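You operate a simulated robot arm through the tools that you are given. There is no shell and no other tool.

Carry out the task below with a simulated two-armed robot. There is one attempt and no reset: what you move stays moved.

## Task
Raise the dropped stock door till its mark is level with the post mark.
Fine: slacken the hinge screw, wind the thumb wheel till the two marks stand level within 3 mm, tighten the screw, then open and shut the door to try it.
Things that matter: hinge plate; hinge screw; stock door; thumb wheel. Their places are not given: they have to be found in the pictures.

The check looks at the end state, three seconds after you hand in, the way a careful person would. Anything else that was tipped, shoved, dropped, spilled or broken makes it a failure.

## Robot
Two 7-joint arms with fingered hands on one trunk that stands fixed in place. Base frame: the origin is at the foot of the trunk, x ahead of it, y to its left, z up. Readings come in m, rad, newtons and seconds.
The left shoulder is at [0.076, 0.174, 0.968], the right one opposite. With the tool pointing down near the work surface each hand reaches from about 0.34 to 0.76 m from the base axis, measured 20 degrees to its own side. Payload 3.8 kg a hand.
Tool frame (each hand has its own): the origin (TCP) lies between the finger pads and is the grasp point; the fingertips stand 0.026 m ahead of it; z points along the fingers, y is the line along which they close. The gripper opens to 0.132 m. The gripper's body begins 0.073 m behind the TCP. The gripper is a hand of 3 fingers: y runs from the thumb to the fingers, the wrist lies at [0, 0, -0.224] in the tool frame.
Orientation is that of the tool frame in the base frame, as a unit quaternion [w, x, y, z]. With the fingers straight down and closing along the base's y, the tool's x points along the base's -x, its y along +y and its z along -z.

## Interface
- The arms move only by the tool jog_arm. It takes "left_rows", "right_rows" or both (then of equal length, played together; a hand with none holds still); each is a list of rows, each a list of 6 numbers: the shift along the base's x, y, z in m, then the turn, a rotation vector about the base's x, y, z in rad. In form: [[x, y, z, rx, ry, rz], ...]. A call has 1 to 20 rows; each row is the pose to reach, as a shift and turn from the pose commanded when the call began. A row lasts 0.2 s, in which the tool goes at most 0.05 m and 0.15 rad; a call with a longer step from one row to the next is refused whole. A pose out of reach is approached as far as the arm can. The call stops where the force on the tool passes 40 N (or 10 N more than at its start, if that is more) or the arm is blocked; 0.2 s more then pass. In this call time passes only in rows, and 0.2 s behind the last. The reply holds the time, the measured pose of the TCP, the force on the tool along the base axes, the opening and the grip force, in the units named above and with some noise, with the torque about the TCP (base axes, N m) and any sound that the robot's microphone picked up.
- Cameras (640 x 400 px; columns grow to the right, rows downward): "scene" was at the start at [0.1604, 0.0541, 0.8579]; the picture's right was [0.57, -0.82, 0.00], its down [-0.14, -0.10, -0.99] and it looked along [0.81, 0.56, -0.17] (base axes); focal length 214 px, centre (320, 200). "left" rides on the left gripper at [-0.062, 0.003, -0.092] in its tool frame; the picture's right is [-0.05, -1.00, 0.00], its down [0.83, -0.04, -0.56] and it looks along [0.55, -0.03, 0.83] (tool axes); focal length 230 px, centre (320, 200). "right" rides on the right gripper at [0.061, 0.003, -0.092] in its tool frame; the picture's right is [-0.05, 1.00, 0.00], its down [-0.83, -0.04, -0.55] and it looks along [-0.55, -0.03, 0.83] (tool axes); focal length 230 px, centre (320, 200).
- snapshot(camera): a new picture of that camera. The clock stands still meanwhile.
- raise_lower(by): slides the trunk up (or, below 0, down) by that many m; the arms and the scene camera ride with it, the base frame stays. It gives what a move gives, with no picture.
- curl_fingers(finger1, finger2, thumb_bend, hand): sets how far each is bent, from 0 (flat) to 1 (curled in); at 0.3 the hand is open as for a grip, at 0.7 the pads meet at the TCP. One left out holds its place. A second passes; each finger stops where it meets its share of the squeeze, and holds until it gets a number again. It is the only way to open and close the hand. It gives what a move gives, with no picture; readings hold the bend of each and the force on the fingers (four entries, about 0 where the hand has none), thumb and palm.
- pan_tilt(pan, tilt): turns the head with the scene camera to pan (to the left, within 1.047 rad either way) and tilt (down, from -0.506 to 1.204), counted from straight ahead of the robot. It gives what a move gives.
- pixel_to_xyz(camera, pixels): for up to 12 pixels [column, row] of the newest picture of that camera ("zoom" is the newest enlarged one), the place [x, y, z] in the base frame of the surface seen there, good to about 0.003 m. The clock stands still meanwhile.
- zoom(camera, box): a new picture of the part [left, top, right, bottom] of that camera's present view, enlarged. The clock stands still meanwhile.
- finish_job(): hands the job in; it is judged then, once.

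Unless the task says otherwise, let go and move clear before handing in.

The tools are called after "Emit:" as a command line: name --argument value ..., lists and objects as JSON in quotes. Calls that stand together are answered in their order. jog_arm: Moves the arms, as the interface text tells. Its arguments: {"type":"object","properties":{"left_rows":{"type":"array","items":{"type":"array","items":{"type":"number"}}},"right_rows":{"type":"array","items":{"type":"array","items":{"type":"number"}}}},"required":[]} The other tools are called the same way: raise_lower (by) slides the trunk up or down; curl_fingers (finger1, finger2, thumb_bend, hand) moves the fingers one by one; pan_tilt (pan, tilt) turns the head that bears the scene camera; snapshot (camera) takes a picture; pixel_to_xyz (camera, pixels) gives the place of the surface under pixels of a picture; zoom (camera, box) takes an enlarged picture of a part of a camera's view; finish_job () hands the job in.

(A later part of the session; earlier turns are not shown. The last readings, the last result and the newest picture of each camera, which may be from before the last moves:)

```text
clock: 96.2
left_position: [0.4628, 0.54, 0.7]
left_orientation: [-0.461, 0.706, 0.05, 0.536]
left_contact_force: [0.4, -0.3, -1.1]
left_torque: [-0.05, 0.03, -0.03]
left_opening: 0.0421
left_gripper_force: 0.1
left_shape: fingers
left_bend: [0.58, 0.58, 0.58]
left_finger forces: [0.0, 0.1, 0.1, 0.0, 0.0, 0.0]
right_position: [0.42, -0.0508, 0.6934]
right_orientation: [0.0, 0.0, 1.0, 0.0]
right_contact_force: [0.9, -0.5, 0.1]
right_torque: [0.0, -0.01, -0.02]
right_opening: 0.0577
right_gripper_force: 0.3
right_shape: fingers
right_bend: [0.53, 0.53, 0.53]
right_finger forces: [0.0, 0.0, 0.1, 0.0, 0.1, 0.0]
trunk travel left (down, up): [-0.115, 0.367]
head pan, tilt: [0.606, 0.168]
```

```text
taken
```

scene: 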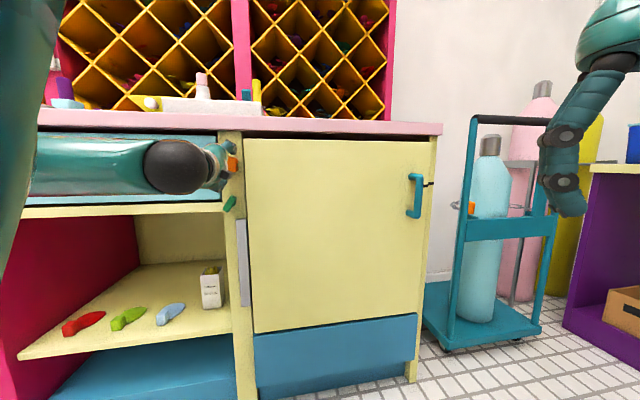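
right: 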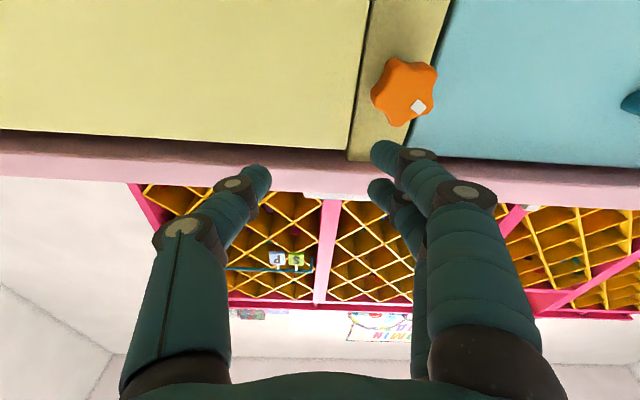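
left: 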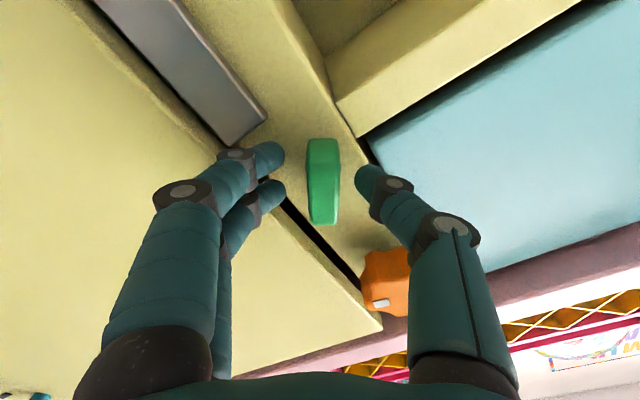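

The fingers straddle the wing with no contact. I'll close on it and start turning clockwise.

Emit:
curl_fingers --hand "left" --finger1 0.77 --finger2 0.77 --thumb_bend 0.77

Emit:
jog_arm --left_rows '[[0, 0, 0, 0.1, 0.1, 0], [0, 0, 0, 0.2, 0.2, 0], [0, 0, 0, 0.3, 0.3, 0], [0, 0, 0, 0.4, 0.4, 0], [0, 0, 0, 0.5, 0.5, 0], [0, 0, 0, 0.6, 0.6, 0], [0, 0, 0, 0.7, 0.7, 0]]'

Emit:
snapshot --camera "left"

Emit:
zoom --camera "scene" --box '[400, 130, 448, 160]'

```text
clock: 97.2
left_position: [0.4638, 0.5419, 0.7]
left_orientation: [-0.461, 0.705, 0.05, 0.536]
left_contact_force: [10.0, 9.2, 2.1]
left_torque: [0.03, -0.08, 0.03]
left_opening: 0.0155
left_gripper_force: 15.1
left_shape: fingers
left_bend: [0.71, 0.72, 0.68]
left_finger forces: [7.3, 7.2, 0.1, 0.0, 15.7, 0.0]
right_position: [0.4211, -0.0514, 0.6919]
right_orientation: [0.0, 0.0, 1.0, -0.001]
right_contact_force: [-0.6, -0.3, -0.1]
right_torque: [-0.01, -0.03, -0.01]
right_opening: 0.0577
right_gripper_force: 0.2
right_shape: fingers
right_bend: [0.53, 0.53, 0.53]
right_finger forces: [0.1, 0.0, 0.0, 0.1, 0.0, 0.1]
trunk travel left (down, up): [-0.115, 0.367]
head pan, tilt: [0.606, 0.168]
```

```text
clock: 98.8
left_position: [0.4628, 0.5411, 0.6982]
left_orientation: [0.659, -0.646, 0.293, -0.249]
left_contact_force: [9.8, 12.9, -3.6]
left_torque: [-0.01, -0.01, 0.05]
left_opening: 0.0157
left_gripper_force: 15.0
left_shape: fingers
left_bend: [0.71, 0.72, 0.68]
left_finger forces: [8.3, 7.9, 0.0, 0.1, 13.2, 0.1]
right_position: [0.4191, -0.0509, 0.6921]
right_orientation: [0.0, 0.001, 1.0, -0.001]
right_contact_force: [0.3, 0.4, 0.7]
right_torque: [0.04, 0.0, -0.03]
right_opening: 0.058
right_gripper_force: 0.0
right_shape: fingers
right_bend: [0.53, 0.53, 0.53]
right_finger forces: [0.0, 0.0, 0.1, 0.0, 0.1, 0.0]
trunk travel left (down, up): [-0.115, 0.367]
head pan, tilt: [0.606, 0.168]
```

```text
taken
```

left: 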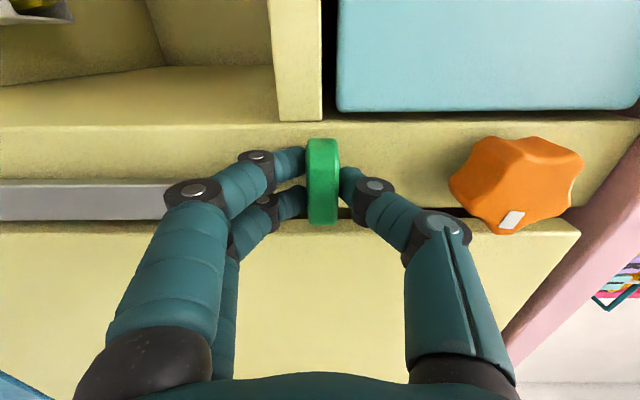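

```text
13.33 times, centred on (424, 145) of scene
```

zoom: 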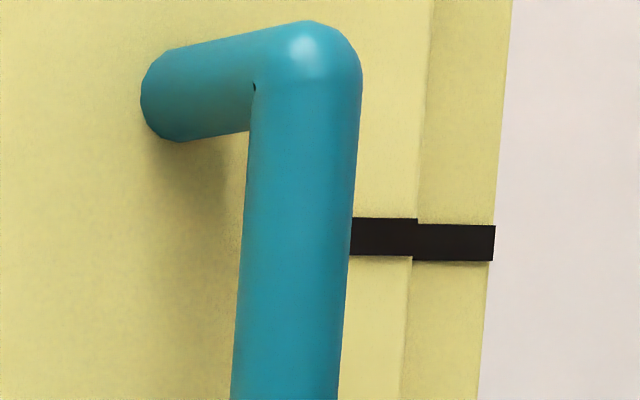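

The wing has turned about 1 rad clockwise and the marks are still level (rows 237 and 243). I'll continue another 1.4 rad.

Emit:
jog_arm --left_rows '[[0, 0, 0, 0.1, 0.1, 0], [0, 0, 0, 0.2, 0.2, 0], [0, 0, 0, 0.3, 0.3, 0], [0, 0, 0, 0.4, 0.4, 0], [0, 0, 0, 0.5, 0.5, 0], [0, 0, 0, 0.6, 0.6, 0], [0, 0, 0, 0.7, 0.7, 0], [0, 0, 0, 0.8, 0.8, 0], [0, 0, 0, 0.9, 0.9, 0], [0, 0, 0, 1.0, 1.0, 0]]'

Emit:
snapshot --camera "left"

Emit:
zoom --camera "scene" --box '[400, 130, 448, 160]'

```text
clock: 101.0
left_position: [0.462, 0.5418, 0.6994]
left_orientation: [0.664, -0.302, 0.641, 0.24]
left_contact_force: [8.8, 16.4, -1.5]
left_torque: [-0.07, -0.09, 0.09]
left_opening: 0.0161
left_gripper_force: 14.6
left_shape: fingers
left_bend: [0.71, 0.72, 0.68]
left_finger forces: [9.5, 8.5, 0.1, 0.0, 11.1, 0.0]
right_position: [0.4216, -0.0501, 0.6926]
right_orientation: [0.0, -0.001, 1.0, -0.001]
right_contact_force: [-0.5, 0.3, 0.4]
right_torque: [0.0, -0.02, -0.03]
right_opening: 0.0579
right_gripper_force: 0.1
right_shape: fingers
right_bend: [0.53, 0.53, 0.53]
right_finger forces: [0.0, 0.0, 0.1, 0.0, 0.0, 0.0]
trunk travel left (down, up): [-0.115, 0.367]
head pan, tilt: [0.606, 0.168]
```

```text
taken
```

left: 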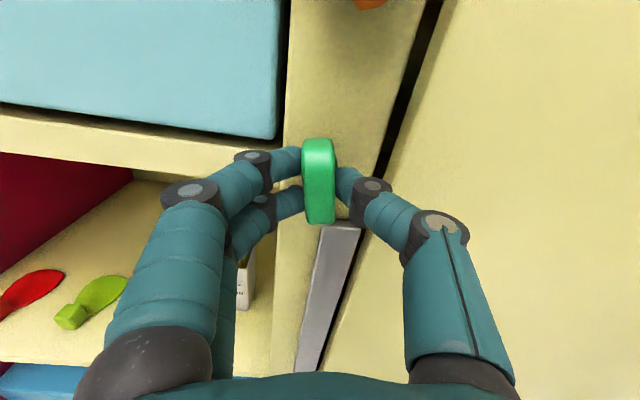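

```text
13.33 times, centred on (424, 145) of scene
```

zoom: 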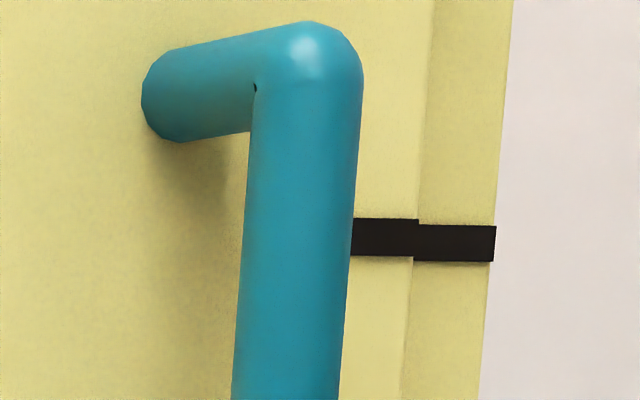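

The wing is almost back to its starting angle and the marks are steady. I'll continue clockwise in small steps until the torque shows it is tight.

Emit:
jog_arm --left_rows '[[0, 0, 0, 0.05, 0.05, 0], [0, 0, 0, 0.1, 0.1, 0], [0, 0, 0, 0.15, 0.15, 0], [0, 0, 0, 0.2, 0.2, 0], [0, 0, 0, 0.25, 0.25, 0]]'

Emit:
snapshot --camera "left"

```text
clock: 102.2
left_position: [0.4624, 0.5413, 0.6985]
left_orientation: [0.611, -0.185, 0.683, 0.353]
left_contact_force: [3.7, 13.5, -2.2]
left_torque: [-0.23, -0.24, 0.06]
left_opening: 0.018
left_gripper_force: 18.7
left_shape: fingers
left_bend: [0.71, 0.73, 0.68]
left_finger forces: [14.4, 7.7, 0.0, 0.0, 15.3, 0.0]
right_position: [0.4216, -0.0504, 0.6921]
right_orientation: [0.0, 0.0, 1.0, 0.0]
right_contact_force: [0.3, 0.7, 0.1]
right_torque: [-0.03, 0.03, 0.04]
right_opening: 0.058
right_gripper_force: 0.0
right_shape: fingers
right_bend: [0.53, 0.53, 0.53]
right_finger forces: [0.0, 0.0, 0.1, 0.0, 0.0, 0.0]
trunk travel left (down, up): [-0.115, 0.367]
head pan, tilt: [0.606, 0.168]
```

```text
taken
```

left: 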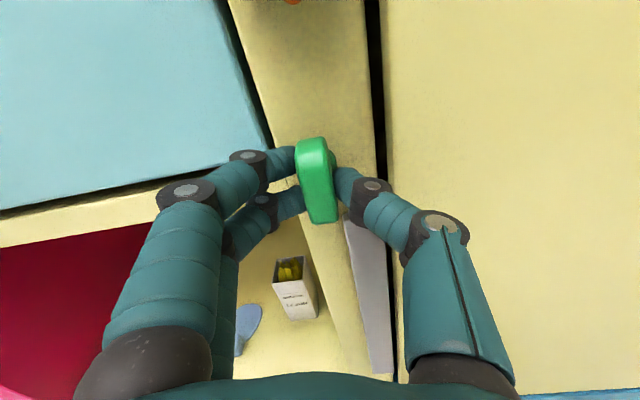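

The axial torque has risen to about 0.33 N·m and the wing starts to lag in the fingers, so it is coming tight. I'll push 0.3 rad more to seat it.

Emit:
jog_arm --left_rows '[[0, 0, 0, 0.07, 0.07, 0], [0, 0, 0, 0.14, 0.14, 0], [0, 0, 0, 0.21, 0.21, 0]]'

Emit:
snapshot --camera "left"

Emit:
zoom --camera "scene" --box '[400, 130, 448, 160]'

```text
clock: 103.0
left_position: [0.4614, 0.5407, 0.6972]
left_orientation: [0.559, -0.084, 0.699, 0.438]
left_contact_force: [8.6, 6.2, 8.3]
left_torque: [-0.64, -0.79, -0.03]
left_opening: 0.0236
left_gripper_force: 30.9
left_shape: fingers
left_bend: [0.71, 0.73, 0.68]
left_finger forces: [24.2, 6.0, 0.0, 0.0, 31.8, 0.1]
left hand out of reach, approached as far as the arm can: row 3
right_position: [0.4195, -0.0509, 0.6928]
right_orientation: [0.0, 0.0, 1.0, 0.0]
right_contact_force: [0.7, 0.4, -0.6]
right_torque: [0.02, -0.01, 0.0]
right_opening: 0.0578
right_gripper_force: 0.0
right_shape: fingers
right_bend: [0.53, 0.53, 0.53]
right_finger forces: [0.0, 0.1, 0.0, 0.0, 0.0, 0.0]
trunk travel left (down, up): [-0.115, 0.367]
head pan, tilt: [0.606, 0.168]
```

```text
taken
```

left: 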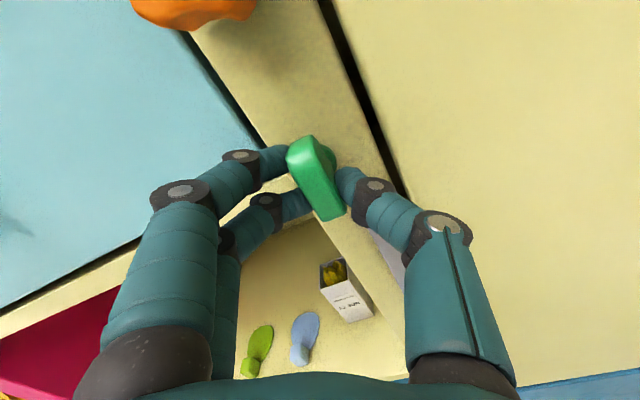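

```text
13.33 times, centred on (424, 145) of scene
```

zoom: 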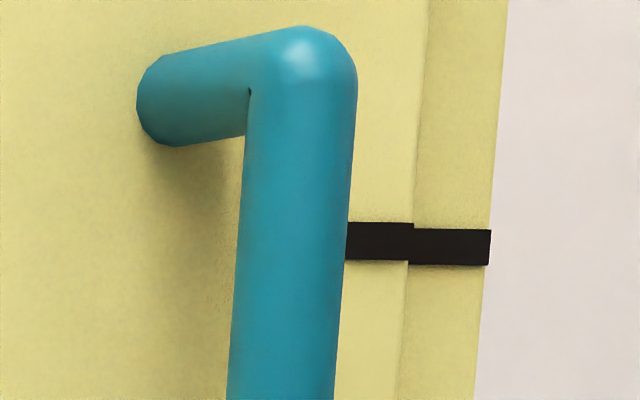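

The screw is at its tight stop (axial torque ~1 N·m) and the marks are still level. I'll ease the hand back without turning the wing, and release.

Emit:
jog_arm --left_rows '[[0, 0, 0, -0.08, -0.08, 0], [0, 0, 0, -0.16, -0.16, 0], [0, 0, 0, -0.23, -0.23, 0]]'

Emit:
curl_fingers --hand "left" --finger1 0.6 --finger2 0.6 --thumb_bend 0.6

Emit:
snapshot --camera "left"

```text
clock: 103.8
left_position: [0.4583, 0.5403, 0.696]
left_orientation: [0.618, -0.196, 0.679, 0.344]
left_contact_force: [9.5, 7.1, 13.8]
left_torque: [0.14, -0.24, -0.02]
left_opening: 0.0178
left_gripper_force: 15.8
left_shape: fingers
left_bend: [0.72, 0.73, 0.68]
left_finger forces: [7.8, 7.3, 0.1, 0.0, 16.7, 0.0]
right_position: [0.4204, -0.0518, 0.693]
right_orientation: [0.002, -0.001, 1.0, 0.0]
right_contact_force: [-0.8, -0.6, -0.2]
right_torque: [-0.04, 0.0, 0.0]
right_opening: 0.058
right_gripper_force: 0.0
right_shape: fingers
right_bend: [0.53, 0.53, 0.53]
right_finger forces: [0.0, 0.1, 0.0, 0.1, 0.0, 0.0]
trunk travel left (down, up): [-0.115, 0.367]
head pan, tilt: [0.606, 0.168]
```

```text
clock: 104.8
left_position: [0.4588, 0.5416, 0.6941]
left_orientation: [0.617, -0.196, 0.68, 0.344]
left_contact_force: [-0.8, 0.6, 0.3]
left_torque: [-0.01, -0.01, 0.0]
left_opening: 0.0342
left_gripper_force: 0.0
left_shape: fingers
left_bend: [0.6, 0.6, 0.6]
left_finger forces: [0.0, 0.0, 0.1, 0.0, 0.1, 0.0]
right_position: [0.421, -0.0522, 0.6932]
right_orientation: [0.0, 0.0, 1.0, 0.0]
right_contact_force: [0.4, -0.2, -1.0]
right_torque: [-0.02, 0.0, 0.01]
right_opening: 0.058
right_gripper_force: 0.1
right_shape: fingers
right_bend: [0.53, 0.53, 0.53]
right_finger forces: [0.0, 0.1, 0.0, 0.1, 0.1, 0.0]
trunk travel left (down, up): [-0.115, 0.367]
head pan, tilt: [0.606, 0.168]
```

```text
taken
```

left: 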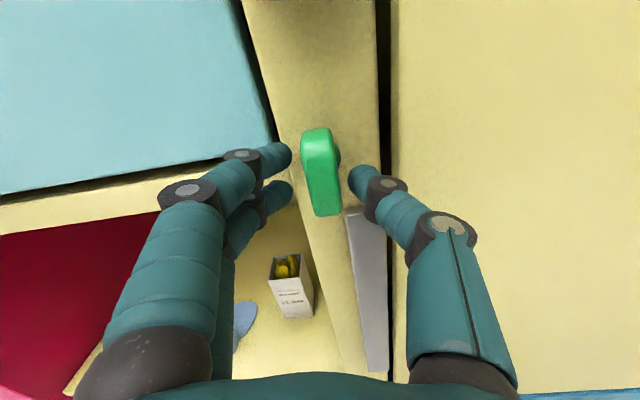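

The wing lies parallel to the stile, as at the start. I'll back out, rotating to nominal roll, and then clear away to the right.

Emit:
jog_arm --left_rows '[[-0.004, -0.004, 0.002, 0, 0, 0], [-0.009, -0.009, 0.003, 0, 0, 0], [-0.014, -0.015, 0.003, 0, 0, 0], [-0.0175, -0.0185, 0.003, 0, 0, 0]]'

Emit:
snapshot --camera "left"

```text
clock: 105.8
left_position: [0.4404, 0.5276, 0.6968]
left_orientation: [0.617, -0.196, 0.679, 0.346]
left_contact_force: [-0.6, 0.9, -1.2]
left_torque: [-0.01, 0.03, -0.01]
left_opening: 0.0343
left_gripper_force: 0.0
left_shape: fingers
left_bend: [0.6, 0.6, 0.6]
left_finger forces: [0.0, 0.1, 0.0, 0.0, 0.1, 0.1]
left hand out of reach, approached as far as the arm can: row 4
right_position: [0.4209, -0.0513, 0.6925]
right_orientation: [0.0, 0.001, 1.0, 0.0]
right_contact_force: [-0.1, -0.5, -0.1]
right_torque: [0.01, -0.02, -0.01]
right_opening: 0.058
right_gripper_force: 0.1
right_shape: fingers
right_bend: [0.53, 0.53, 0.53]
right_finger forces: [0.0, 0.1, 0.0, 0.0, 0.0, 0.1]
trunk travel left (down, up): [-0.115, 0.367]
head pan, tilt: [0.606, 0.168]
```

```text
taken
```

left: 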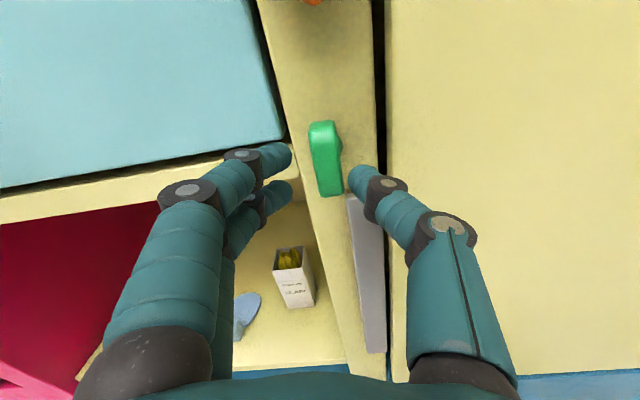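

The tips are level with the wing front. I'll move down and back to get fully clear, then swing the left hand well away to the left.

Emit:
jog_arm --left_rows '[[-0.002, -0.003, -0.01, 0, 0, 0], [-0.005, -0.006, -0.022, 0, 0, 0], [-0.008, -0.012, -0.035, 0, 0, 0], [-0.01, -0.018, -0.05, 0, 0, 0], [-0.008, -0.028, -0.06, 0, 0, 0], [-0.005, -0.04, -0.07, 0, 0, 0]]'

Emit:
snapshot --camera "left"

Emit:
snapshot --camera "scene"

```text
clock: 107.2
left_position: [0.4421, 0.4981, 0.6336]
left_orientation: [0.616, -0.196, 0.681, 0.344]
left_contact_force: [0.5, -1.3, 0.4]
left_torque: [-0.03, 0.01, 0.01]
left_opening: 0.0342
left_gripper_force: 0.1
left_shape: fingers
left_bend: [0.6, 0.6, 0.6]
left_finger forces: [0.0, 0.0, 0.0, 0.0, 0.1, 0.1]
left hand out of reach, approached as far as the arm can: row 6
right_position: [0.4204, -0.0518, 0.6926]
right_orientation: [0.0, 0.0, 1.0, 0.0]
right_contact_force: [-0.5, -1.0, -0.5]
right_torque: [-0.04, 0.0, 0.01]
right_opening: 0.0581
right_gripper_force: 0.1
right_shape: fingers
right_bend: [0.53, 0.53, 0.53]
right_finger forces: [0.1, 0.0, 0.1, 0.0, 0.0, 0.0]
trunk travel left (down, up): [-0.115, 0.367]
head pan, tilt: [0.606, 0.168]
```

```text
taken
```

left: 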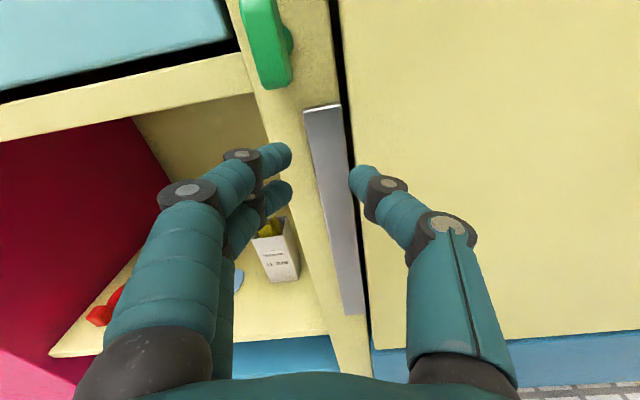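

```text
taken
```

scene: 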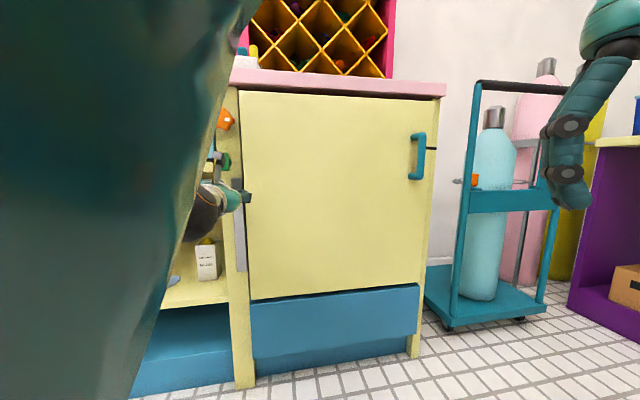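

The wing and star are clear, and the marks look level at (430,147). Next is the door test: the handle is best reached by the left hand pointing straight ahead. I'll move the right arm out of the swing path and turn the left hand forward.

Emit:
jog_arm --left_rows '[[-0.005, -0.015, 0.007, -0.024, -0.0105, -0.0874], [-0.008, -0.035, 0.015, -0.048, -0.021, -0.1748], [-0.008, -0.06, 0.022, -0.072, -0.0315, -0.2622], [-0.006, -0.085, 0.029, -0.096, -0.042, -0.3496], [-0.003, -0.11, 0.037, -0.12, -0.0525, -0.437], [0.0, -0.135, 0.044, -0.144, -0.063, -0.5243], [0.004, -0.16, 0.051, -0.168, -0.0735, -0.6117], [0.007, -0.18, 0.059, -0.192, -0.084, -0.699], [0.01, -0.198, 0.066, -0.2155, -0.0946, -0.7865]]' --right_rows '[[-0.018, -0.041, 0.006, 0, 0, 0], [-0.037, -0.082, 0.013, 0, 0, 0], [-0.056, -0.123, 0.02, 0, 0, 0], [-0.075, -0.164, 0.027, 0, 0, 0], [-0.094, -0.205, 0.034, 0, 0, 0], [-0.113, -0.246, 0.041, 0, 0, 0], [-0.132, -0.287, 0.048, 0, 0, 0], [-0.151, -0.328, 0.055, 0, 0, 0], [-0.17, -0.37, 0.06, 0, 0, 0]]'

Emit:
raise_lower --by 0.06

Emit:
pan_tilt --pan 0.3 --tilt 0.168

Emit:
snapshot --camera "scene"

Emit:
snapshot --camera "left"

```text
clock: 109.4
left_position: [0.4491, 0.3649, 0.664]
left_orientation: [0.723, -0.012, 0.687, -0.07]
left_contact_force: [1.4, -0.1, -1.2]
left_torque: [0.0, 0.02, 0.0]
left_opening: 0.0351
left_gripper_force: 0.2
left_shape: fingers
left_bend: [0.6, 0.6, 0.6]
left_finger forces: [0.0, 0.1, 0.0, 0.1, 0.1, 0.0]
left hand out of reach, approached as far as the arm can: row 2, 3, 4, 5, 6, 7, 8, 9
right_position: [0.2789, -0.4086, 0.7822]
right_orientation: [0.155, -0.037, 0.987, 0.036]
right_contact_force: [-0.3, -0.1, -0.5]
right_torque: [0.01, 0.01, 0.04]
right_opening: 0.058
right_gripper_force: 0.1
right_shape: fingers
right_bend: [0.53, 0.53, 0.53]
right_finger forces: [0.0, 0.1, 0.1, 0.0, 0.0, 0.0]
right hand out of reach, approached as far as the arm can: row 4, 5, 6
trunk travel left (down, up): [-0.115, 0.367]
head pan, tilt: [0.606, 0.168]
stopped in row 9 (right hand): the arm was blocked; the commanded pose is now the measured one
```

```text
clock: 110.4
left_position: [0.449, 0.3655, 0.7238]
left_orientation: [0.723, -0.012, 0.687, -0.071]
left_contact_force: [0.3, 0.5, 0.4]
left_torque: [0.01, 0.01, -0.01]
left_opening: 0.0349
left_gripper_force: 0.1
left_shape: fingers
left_bend: [0.6, 0.6, 0.6]
left_finger forces: [0.1, 0.0, 0.1, 0.0, 0.0, 0.0]
right_position: [0.2772, -0.408, 0.8425]
right_orientation: [0.155, -0.036, 0.987, 0.036]
right_contact_force: [-0.5, -0.1, 0.4]
right_torque: [-0.01, 0.02, 0.0]
right_opening: 0.0579
right_gripper_force: 0.0
right_shape: fingers
right_bend: [0.53, 0.53, 0.53]
right_finger forces: [0.0, 0.0, 0.0, 0.0, 0.0, 0.0]
trunk travel left (down, up): [-0.175, 0.307]
head pan, tilt: [0.606, 0.168]
```

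```text
clock: 111.2
left_position: [0.4482, 0.3656, 0.724]
left_orientation: [0.723, -0.011, 0.687, -0.07]
left_contact_force: [-0.6, 1.2, 0.8]
left_torque: [0.06, 0.01, -0.06]
left_opening: 0.0349
left_gripper_force: 0.1
left_shape: fingers
left_bend: [0.6, 0.6, 0.6]
left_finger forces: [0.0, 0.0, 0.0, 0.1, 0.1, 0.0]
right_position: [0.2781, -0.4076, 0.8434]
right_orientation: [0.155, -0.036, 0.987, 0.035]
right_contact_force: [-0.1, -0.4, -0.6]
right_torque: [0.01, 0.02, 0.0]
right_opening: 0.0579
right_gripper_force: 0.1
right_shape: fingers
right_bend: [0.53, 0.53, 0.53]
right_finger forces: [0.0, 0.0, 0.0, 0.0, 0.0, 0.0]
trunk travel left (down, up): [-0.175, 0.307]
head pan, tilt: [0.3, 0.168]
```

```text
taken
```

scene: 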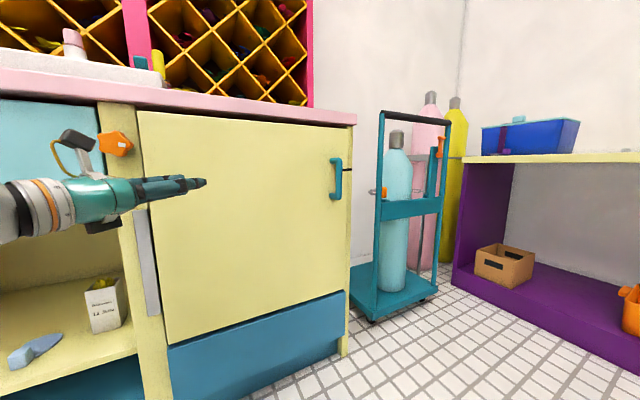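

```text
taken
```

left: 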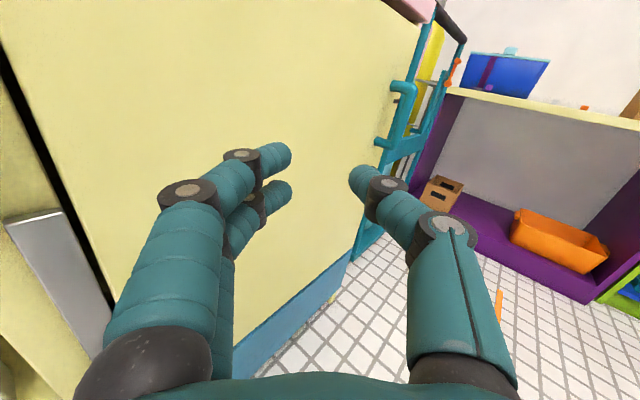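

The left hand now points ahead at (0.449, 0.366, 0.724), and the handle shows clearly at (336,180) in the scene. I'll measure the handle precisely.

Emit:
zoom --camera "scene" --box '[310, 145, 370, 210]'

Emit:
pixel_to_xyz --camera "zoom" --pixels '[[278, 120], [290, 200], [290, 290], [305, 200], [265, 200], [290, 150], [290, 330], [200, 200], [360, 110], [400, 110], [230, 180]]'

```text
6.15 times, centred on (340, 178) of scene
```

zoom: 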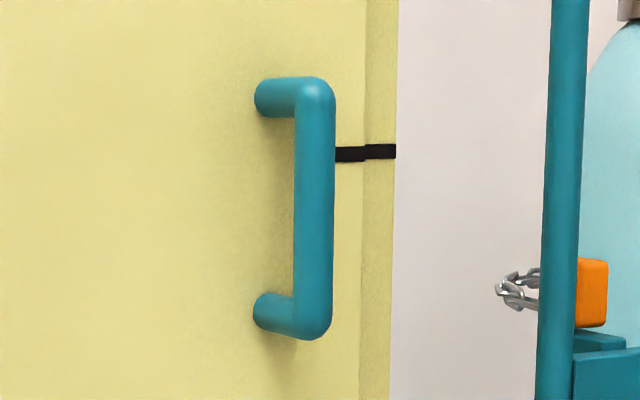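

```text
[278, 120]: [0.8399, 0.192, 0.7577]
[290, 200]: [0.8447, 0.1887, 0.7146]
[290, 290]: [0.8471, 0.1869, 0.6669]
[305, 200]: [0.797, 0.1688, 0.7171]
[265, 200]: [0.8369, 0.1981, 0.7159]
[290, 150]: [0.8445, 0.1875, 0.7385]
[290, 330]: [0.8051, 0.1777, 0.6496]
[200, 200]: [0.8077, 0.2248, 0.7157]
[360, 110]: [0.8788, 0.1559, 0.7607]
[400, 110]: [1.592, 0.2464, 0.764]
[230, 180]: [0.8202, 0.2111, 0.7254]
```

The bar is about 19 mm thick with its centre near (0.808, 0.166) and z 0.655–0.77, standing roughly 30 mm off the door. I'll bring the left hand square in front of it.

Emit:
jog_arm --left_rows '[[0.026, -0.025, -0.002, 0.0145, 0.006, 0.01], [0.053, -0.05, -0.003, 0.029, 0.013, 0.02], [0.079, -0.075, -0.005, 0.0435, 0.019, 0.031], [0.106, -0.1, -0.006, 0.058, 0.025, 0.041], [0.132, -0.124, -0.008, 0.0725, 0.032, 0.051], [0.158, -0.149, -0.009, 0.087, 0.038, 0.062], [0.185, -0.174, -0.011, 0.1015, 0.045, 0.072], [0.211, -0.199, -0.012, 0.116, 0.051, 0.082]]'

Emit:
snapshot --camera "left"

Emit:
snapshot --camera "scene"

```text
clock: 113.0
left_position: [0.6608, 0.1658, 0.7105]
left_orientation: [0.708, 0.001, 0.706, 0.0]
left_contact_force: [-0.5, 0.3, -0.8]
left_torque: [0.02, 0.0, 0.04]
left_opening: 0.035
left_gripper_force: 0.1
left_shape: fingers
left_bend: [0.6, 0.6, 0.6]
left_finger forces: [0.0, 0.0, 0.0, 0.0, 0.1, 0.1]
right_position: [0.2785, -0.4069, 0.8435]
right_orientation: [0.156, -0.037, 0.987, 0.035]
right_contact_force: [0.4, -0.4, 0.1]
right_torque: [-0.03, -0.05, -0.03]
right_opening: 0.0581
right_gripper_force: 0.0
right_shape: fingers
right_bend: [0.53, 0.53, 0.53]
right_finger forces: [0.1, 0.1, 0.0, 0.0, 0.0, 0.1]
trunk travel left (down, up): [-0.175, 0.307]
head pan, tilt: [0.3, 0.168]
```

```text
taken
```

left: 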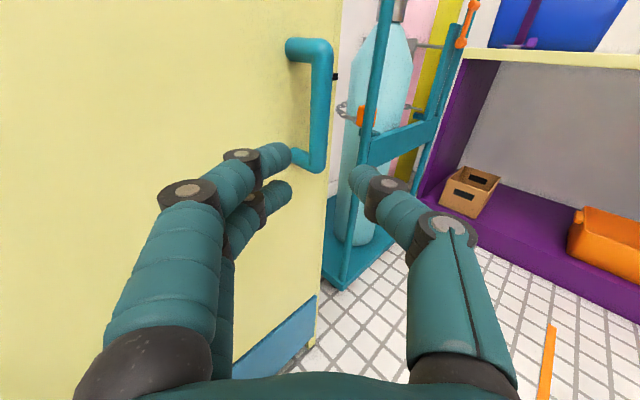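

```text
taken
```

scene: 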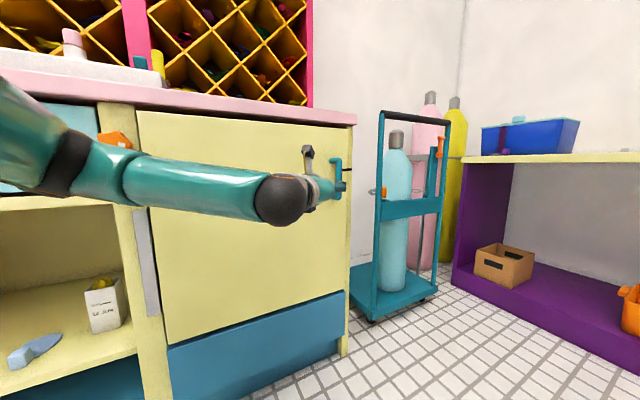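

The pose is exact and the handle is centred ahead at (320,105). I'll open slightly and move forward onto the bar.

Emit:
curl_fingers --hand "left" --finger1 0.575 --finger2 0.575 --thumb_bend 0.56

Emit:
jog_arm --left_rows '[[0.03, 0, 0, 0, 0, 0], [0.06, 0, 0, 0, 0, 0], [0.085, 0, 0, 0, 0, 0], [0.105, 0, 0, 0, 0, 0]]'

Emit:
snapshot --camera "left"

Emit:
snapshot --camera "scene"

```text
clock: 114.0
left_position: [0.6597, 0.166, 0.7122]
left_orientation: [0.708, -0.001, 0.706, -0.001]
left_contact_force: [0.5, 1.2, -0.2]
left_torque: [0.01, 0.0, 0.04]
left_opening: 0.0457
left_gripper_force: 0.0
left_shape: fingers
left_bend: [0.57, 0.57, 0.56]
left_finger forces: [0.0, 0.1, 0.0, 0.0, 0.0, 0.1]
right_position: [0.2784, -0.4081, 0.8436]
right_orientation: [0.155, -0.037, 0.987, 0.035]
right_contact_force: [0.6, 0.6, 0.2]
right_torque: [-0.01, -0.01, 0.01]
right_opening: 0.0579
right_gripper_force: 0.0
right_shape: fingers
right_bend: [0.53, 0.53, 0.53]
right_finger forces: [0.0, 0.1, 0.0, 0.1, 0.1, 0.0]
trunk travel left (down, up): [-0.175, 0.307]
head pan, tilt: [0.3, 0.168]
```

```text
clock: 115.0
left_position: [0.7655, 0.1661, 0.7125]
left_orientation: [0.707, 0.001, 0.707, -0.002]
left_contact_force: [0.9, -0.5, 0.1]
left_torque: [0.01, -0.02, 0.01]
left_opening: 0.0456
left_gripper_force: 0.1
left_shape: fingers
left_bend: [0.57, 0.57, 0.56]
left_finger forces: [0.0, 0.0, 0.0, 0.1, 0.0, 0.1]
right_position: [0.2786, -0.4068, 0.8426]
right_orientation: [0.156, -0.037, 0.987, 0.035]
right_contact_force: [0.5, -0.6, 0.4]
right_torque: [-0.03, -0.01, 0.03]
right_opening: 0.058
right_gripper_force: 0.1
right_shape: fingers
right_bend: [0.53, 0.53, 0.53]
right_finger forces: [0.1, 0.0, 0.1, 0.1, 0.1, 0.1]
trunk travel left (down, up): [-0.175, 0.307]
head pan, tilt: [0.3, 0.168]
```

```text
taken
```

left: 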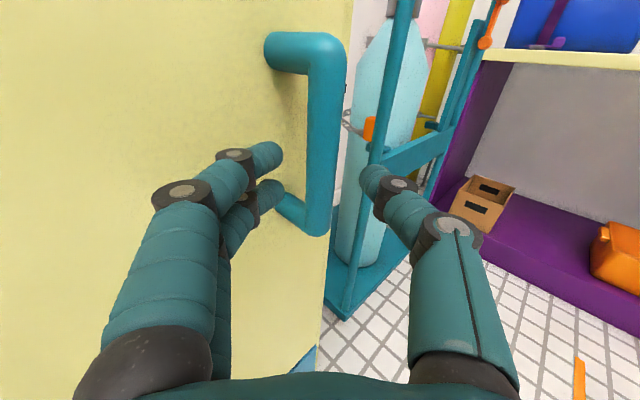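

```text
taken
```

scene: 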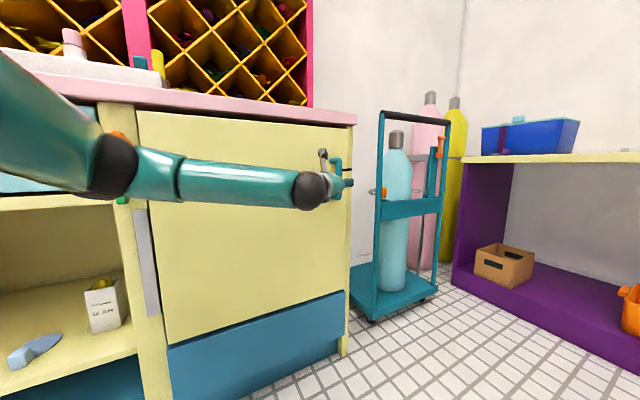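

The bar is between the fingers' line at (325,160), and there is still no contact. I'll advance 0.03 m and close.

Emit:
jog_arm --left_rows '[[0.01, 0, 0, 0, 0, 0], [0.02, 0, 0, 0, 0, 0], [0.032, 0, 0, 0, 0, 0]]'

Emit:
curl_fingers --hand "left" --finger1 0.72 --finger2 0.72 --thumb_bend 0.72

Emit:
snapshot --camera "left"

```text
clock: 115.8
left_position: [0.7972, 0.1677, 0.7118]
left_orientation: [0.708, -0.001, 0.706, 0.0]
left_contact_force: [0.3, 0.4, -0.4]
left_torque: [0.01, 0.0, 0.0]
left_opening: 0.0455
left_gripper_force: 0.0
left_shape: fingers
left_bend: [0.57, 0.57, 0.56]
left_finger forces: [0.1, 0.0, 0.1, 0.0, 0.0, 0.1]
right_position: [0.2773, -0.4077, 0.8428]
right_orientation: [0.156, -0.036, 0.987, 0.035]
right_contact_force: [-0.2, -0.2, -0.2]
right_torque: [-0.02, -0.01, 0.02]
right_opening: 0.058
right_gripper_force: 0.0
right_shape: fingers
right_bend: [0.53, 0.53, 0.53]
right_finger forces: [0.0, 0.1, 0.0, 0.0, 0.0, 0.0]
trunk travel left (down, up): [-0.175, 0.307]
head pan, tilt: [0.3, 0.168]
```

```text
clock: 116.8
left_position: [0.7987, 0.166, 0.7113]
left_orientation: [0.707, 0.001, 0.707, -0.001]
left_contact_force: [4.1, -4.2, 0.1]
left_torque: [0.01, 0.01, -0.05]
left_opening: 0.0146
left_gripper_force: 8.4
left_shape: fingers
left_bend: [0.7, 0.7, 0.68]
left_finger forces: [3.3, 3.3, 0.0, 0.2, 9.7, 0.0]
right_position: [0.2782, -0.4084, 0.8438]
right_orientation: [0.156, -0.036, 0.987, 0.036]
right_contact_force: [0.2, 0.1, -0.2]
right_torque: [-0.04, 0.0, 0.02]
right_opening: 0.0578
right_gripper_force: 0.0
right_shape: fingers
right_bend: [0.53, 0.53, 0.53]
right_finger forces: [0.1, 0.0, 0.0, 0.0, 0.1, 0.0]
trunk travel left (down, up): [-0.175, 0.307]
head pan, tilt: [0.3, 0.168]
```

```text
taken
```

left: 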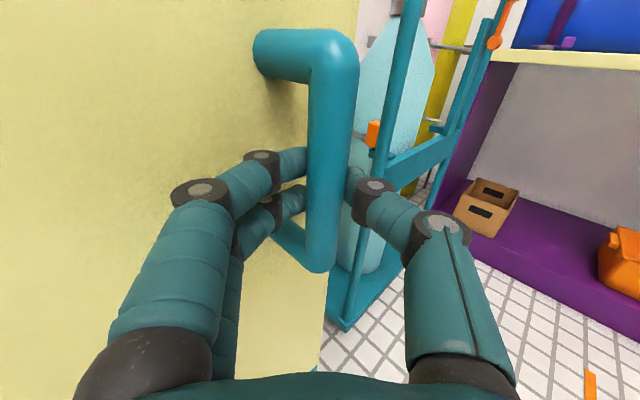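

The bar is held (3.3, 3.3 and 9.7 N). I'll pull it along the door's arc to about 0.2 rad first.

Emit:
jog_arm --left_rows '[[-0.0184, -0.0139, 0, 0, 0, 0], [-0.0375, -0.0268, 0, 0, 0, 0], [-0.0573, -0.0388, 0, 0, 0, 0], [-0.0776, -0.0498, 0, 0, 0, 0]]'

Emit:
snapshot --camera "left"

Emit:
snapshot --camera "scene"

```text
clock: 117.8
left_position: [0.7198, 0.1158, 0.7117]
left_orientation: [0.707, 0.002, 0.707, -0.003]
left_contact_force: [4.6, -8.0, -0.6]
left_torque: [0.02, 0.01, -0.14]
left_opening: 0.013
left_gripper_force: 8.1
left_shape: fingers
left_bend: [0.7, 0.7, 0.68]
left_finger forces: [3.1, 3.1, 0.1, 0.0, 9.4, 0.0]
right_position: [0.2783, -0.4085, 0.8425]
right_orientation: [0.156, -0.036, 0.986, 0.037]
right_contact_force: [-0.6, 0.2, 1.0]
right_torque: [0.02, 0.03, -0.02]
right_opening: 0.0575
right_gripper_force: 0.0
right_shape: fingers
right_bend: [0.53, 0.53, 0.53]
right_finger forces: [0.0, 0.0, 0.0, 0.0, 0.0, 0.0]
trunk travel left (down, up): [-0.175, 0.307]
head pan, tilt: [0.3, 0.168]
```

```text
taken
```

left: 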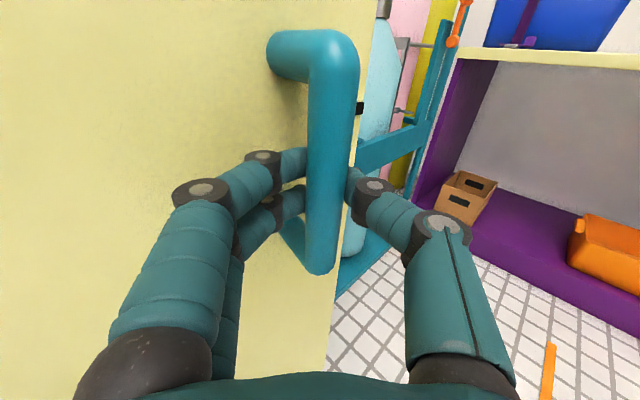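

```text
taken
```

scene: 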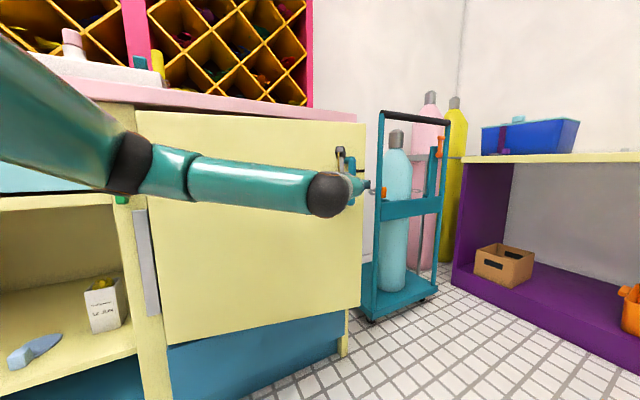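

The door swings open smoothly (8 N). I'll continue to about 0.6 rad.

Emit:
jog_arm --left_rows '[[-0.0209, -0.0099, 0, 0, 0, 0], [-0.0423, -0.0189, 0, 0, 0, 0], [-0.064, -0.0267, 0, 0, 0, 0], [-0.086, -0.0334, 0, 0, 0, 0], [-0.1085, -0.039, 0, 0, 0, 0], [-0.1311, -0.0435, 0, 0, 0, 0], [-0.154, -0.0469, 0, 0, 0, 0], [-0.177, -0.0491, 0, 0, 0, 0]]'

Emit:
snapshot --camera "left"

Emit:
snapshot --camera "scene"

```text
clock: 119.6
left_position: [0.5417, 0.0675, 0.7142]
left_orientation: [0.707, 0.001, 0.707, -0.001]
left_contact_force: [1.7, -11.4, -2.2]
left_torque: [-0.01, 0.01, -0.16]
left_opening: 0.012
left_gripper_force: 6.7
left_shape: fingers
left_bend: [0.71, 0.71, 0.68]
left_finger forces: [1.5, 1.5, 0.1, 0.1, 10.8, 0.0]
right_position: [0.2782, -0.409, 0.8432]
right_orientation: [0.155, -0.036, 0.987, 0.036]
right_contact_force: [0.2, 0.3, -0.7]
right_torque: [-0.01, 0.0, 0.0]
right_opening: 0.0578
right_gripper_force: 0.2
right_shape: fingers
right_bend: [0.53, 0.53, 0.53]
right_finger forces: [0.1, 0.0, 0.0, 0.0, 0.0, 0.0]
trunk travel left (down, up): [-0.175, 0.307]
head pan, tilt: [0.3, 0.168]
```

```text
taken
```

left: 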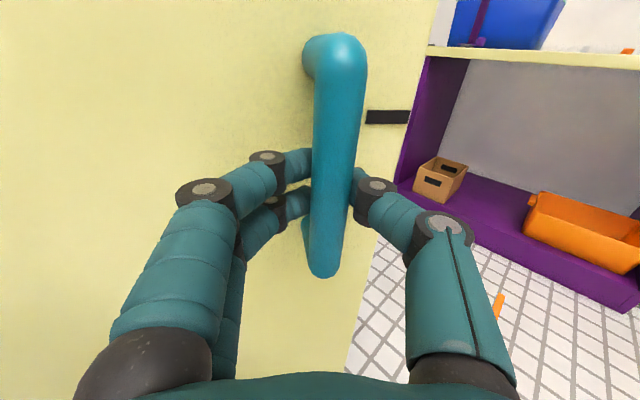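

```text
taken
```

scene: 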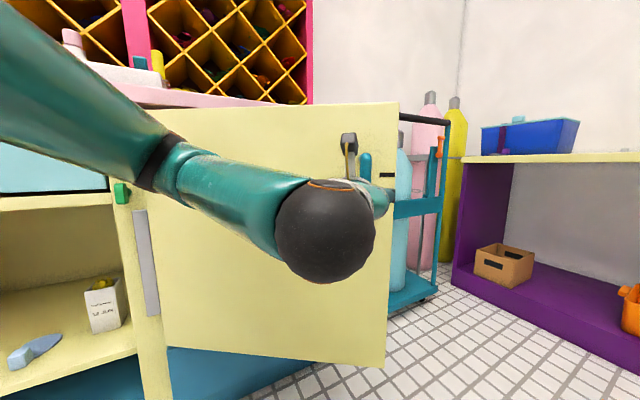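

The door is open about 35°, with low forces. I'll take it slightly further if the arm allows, then start closing it.

Emit:
jog_arm --left_rows '[[-0.0115, -0.0006, 0, 0, 0, 0], [-0.0231, -0.001, 0, 0, 0, 0], [-0.0346, -0.001, 0, 0, 0, 0], [-0.0461, -0.0009, 0, 0, 0, 0]]'

Emit:
snapshot --camera "left"

```text
clock: 120.6
left_position: [0.5222, 0.0758, 0.7035]
left_orientation: [0.71, 0.002, 0.704, -0.007]
left_contact_force: [1.2, -20.6, 16.7]
left_torque: [-0.37, -0.12, -0.16]
left_opening: 0.0178
left_gripper_force: 10.2
left_shape: fingers
left_bend: [0.72, 0.72, 0.65]
left_finger forces: [0.0, 0.1, 0.0, 0.0, 20.5, 0.0]
left hand out of reach, approached as far as the arm can: row 2, 3, 4
right_position: [0.2775, -0.4085, 0.8432]
right_orientation: [0.156, -0.037, 0.986, 0.037]
right_contact_force: [-0.3, -0.3, -0.7]
right_torque: [0.0, -0.01, -0.03]
right_opening: 0.0579
right_gripper_force: 0.0
right_shape: fingers
right_bend: [0.53, 0.53, 0.53]
right_finger forces: [0.0, 0.1, 0.0, 0.1, 0.1, 0.0]
trunk travel left (down, up): [-0.175, 0.307]
head pan, tilt: [0.3, 0.168]
```

```text
taken
```

left: 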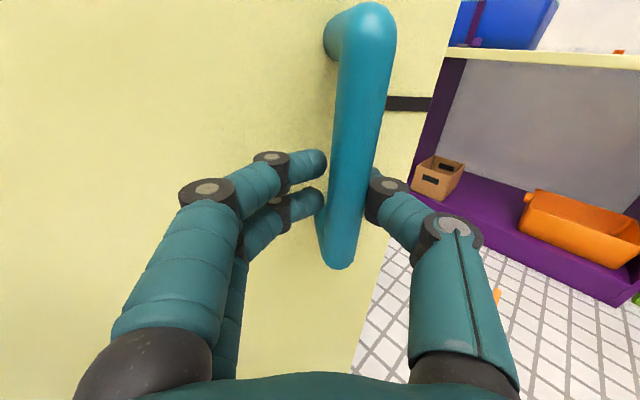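

The reach limit came at around 37°, and the hand drifted slightly on the bar. Now I'll swing the door shut along the same arc.

Emit:
jog_arm --left_rows '[[0.0217, -0.0085, 0.008, 0, 0, 0.005], [0.0447, -0.0063, 0.008, 0, 0, 0.005], [0.0676, -0.0029, 0.008, 0, 0, 0.005], [0.0902, 0.0016, 0.008, 0, 0, 0.005], [0.1127, 0.0072, 0.008, 0, 0, 0.005], [0.1347, 0.0139, 0.008, 0, 0, 0.005], [0.1564, 0.0217, 0.008, 0, 0, 0.005], [0.1778, 0.0307, 0.008, 0, 0, 0.005], [0.1987, 0.0406, 0.008, 0, 0, 0.005], [0.219, 0.0516, 0.008, 0, 0, 0.005]]'

Emit:
snapshot --camera "left"

Emit:
snapshot --camera "scene"

```text
clock: 122.8
left_position: [0.7392, 0.1293, 0.7064]
left_orientation: [0.707, 0.0, 0.707, -0.001]
left_contact_force: [7.8, -14.2, -5.2]
left_torque: [0.08, 0.02, 0.08]
left_opening: 0.0111
left_gripper_force: 7.5
left_shape: fingers
left_bend: [0.72, 0.72, 0.67]
left_finger forces: [0.1, 0.0, 0.1, 0.1, 15.5, 0.0]
right_position: [0.2796, -0.4082, 0.8426]
right_orientation: [0.153, -0.037, 0.987, 0.036]
right_contact_force: [-0.1, 0.1, -0.2]
right_torque: [0.05, 0.02, -0.01]
right_opening: 0.0579
right_gripper_force: 0.0
right_shape: fingers
right_bend: [0.53, 0.53, 0.53]
right_finger forces: [0.1, 0.0, 0.0, 0.1, 0.0, 0.0]
trunk travel left (down, up): [-0.175, 0.307]
head pan, tilt: [0.3, 0.168]
```

```text
taken
```

left: 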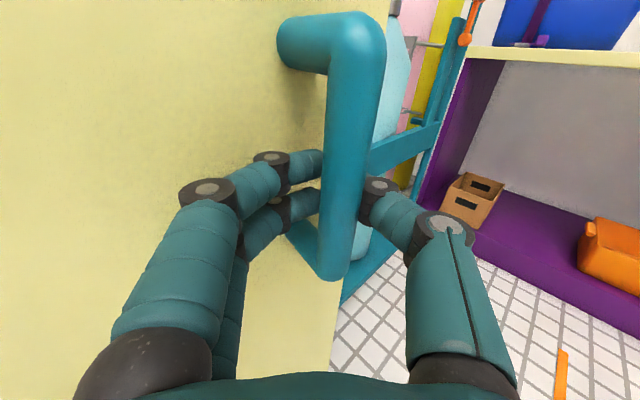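

```text
taken
```

scene: 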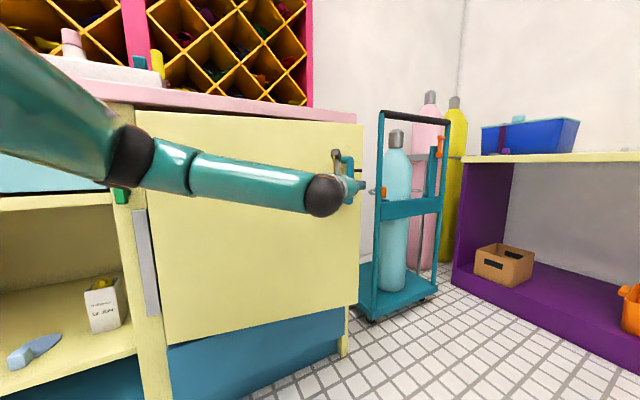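

The door is following, with about 0.15 rad left. I'll push it home gently.

Emit:
jog_arm --left_rows '[[0.0099, 0.006, 0, 0, 0, 0], [0.0198, 0.012, 0, 0, 0, 0], [0.0295, 0.0185, 0, 0, 0, 0], [0.0389, 0.0249, 0, 0, 0, 0], [0.0481, 0.0318, 0, 0, 0, 0], [0.0573, 0.0388, 0, 0, 0, 0], [0.061, 0.043, 0, 0, 0, 0]]'

Emit:
snapshot --camera "left"

Emit:
snapshot --camera "scene"

```text
clock: 124.4
left_position: [0.803, 0.173, 0.7076]
left_orientation: [0.707, 0.0, 0.707, 0.0]
left_contact_force: [13.3, -16.2, -5.5]
left_torque: [0.11, -0.03, 0.27]
left_opening: 0.0136
left_gripper_force: 9.1
left_shape: fingers
left_bend: [0.72, 0.72, 0.65]
left_finger forces: [0.0, 0.0, 0.0, 0.1, 18.5, 0.1]
right_position: [0.2792, -0.4095, 0.8421]
right_orientation: [0.154, -0.036, 0.987, 0.036]
right_contact_force: [-0.3, -0.2, -0.5]
right_torque: [0.03, -0.01, 0.01]
right_opening: 0.0582
right_gripper_force: 0.1
right_shape: fingers
right_bend: [0.53, 0.53, 0.53]
right_finger forces: [0.0, 0.0, 0.0, 0.0, 0.1, 0.0]
trunk travel left (down, up): [-0.175, 0.307]
head pan, tilt: [0.3, 0.168]
```

```text
taken
```

left: 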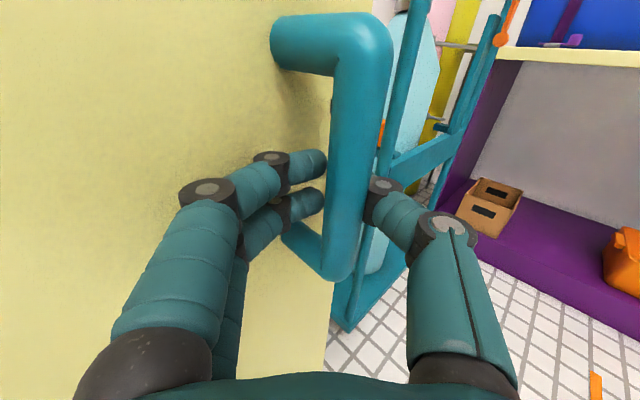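

```text
taken
```

scene: 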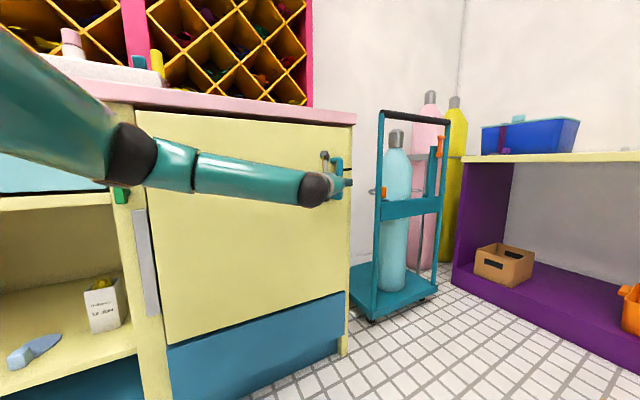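

The door looks shut. I'll open the hand and check the door's position before backing out.

Emit:
curl_fingers --hand "left" --finger1 0.6 --finger2 0.6 --thumb_bend 0.5

Emit:
zoom --camera "scene" --box '[300, 100, 380, 200]'

Emit:
pixel_to_xyz --camera "scene" --pixels '[[150, 150], [300, 140], [342, 140], [320, 240], [200, 280], [350, 260]]'

```text
clock: 125.4
left_position: [0.7995, 0.175, 0.7093]
left_orientation: [0.707, -0.002, 0.707, 0.001]
left_contact_force: [0.4, 0.1, -0.3]
left_torque: [-0.01, 0.02, -0.04]
left_opening: 0.0506
left_gripper_force: 0.0
left_shape: fingers
left_bend: [0.6, 0.6, 0.5]
left_finger forces: [0.0, 0.0, 0.1, 0.1, 0.0, 0.0]
right_position: [0.2781, -0.408, 0.8432]
right_orientation: [0.156, -0.036, 0.986, 0.035]
right_contact_force: [-0.3, -1.2, -0.1]
right_torque: [-0.01, 0.0, 0.0]
right_opening: 0.0579
right_gripper_force: 0.1
right_shape: fingers
right_bend: [0.53, 0.53, 0.53]
right_finger forces: [0.0, 0.1, 0.0, 0.1, 0.0, 0.0]
trunk travel left (down, up): [-0.175, 0.307]
head pan, tilt: [0.3, 0.168]
```

```text
4.00 times, centred on (340, 150) of scene
```

zoom: 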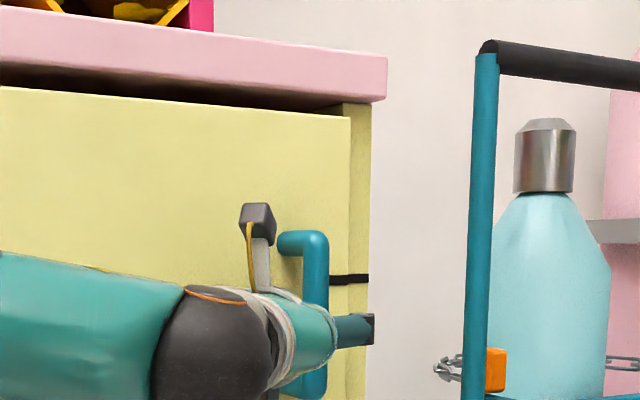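

```text
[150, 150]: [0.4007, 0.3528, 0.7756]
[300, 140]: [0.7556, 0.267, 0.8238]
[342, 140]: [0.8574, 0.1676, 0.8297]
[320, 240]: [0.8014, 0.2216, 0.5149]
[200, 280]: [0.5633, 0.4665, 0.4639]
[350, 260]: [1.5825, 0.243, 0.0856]
```

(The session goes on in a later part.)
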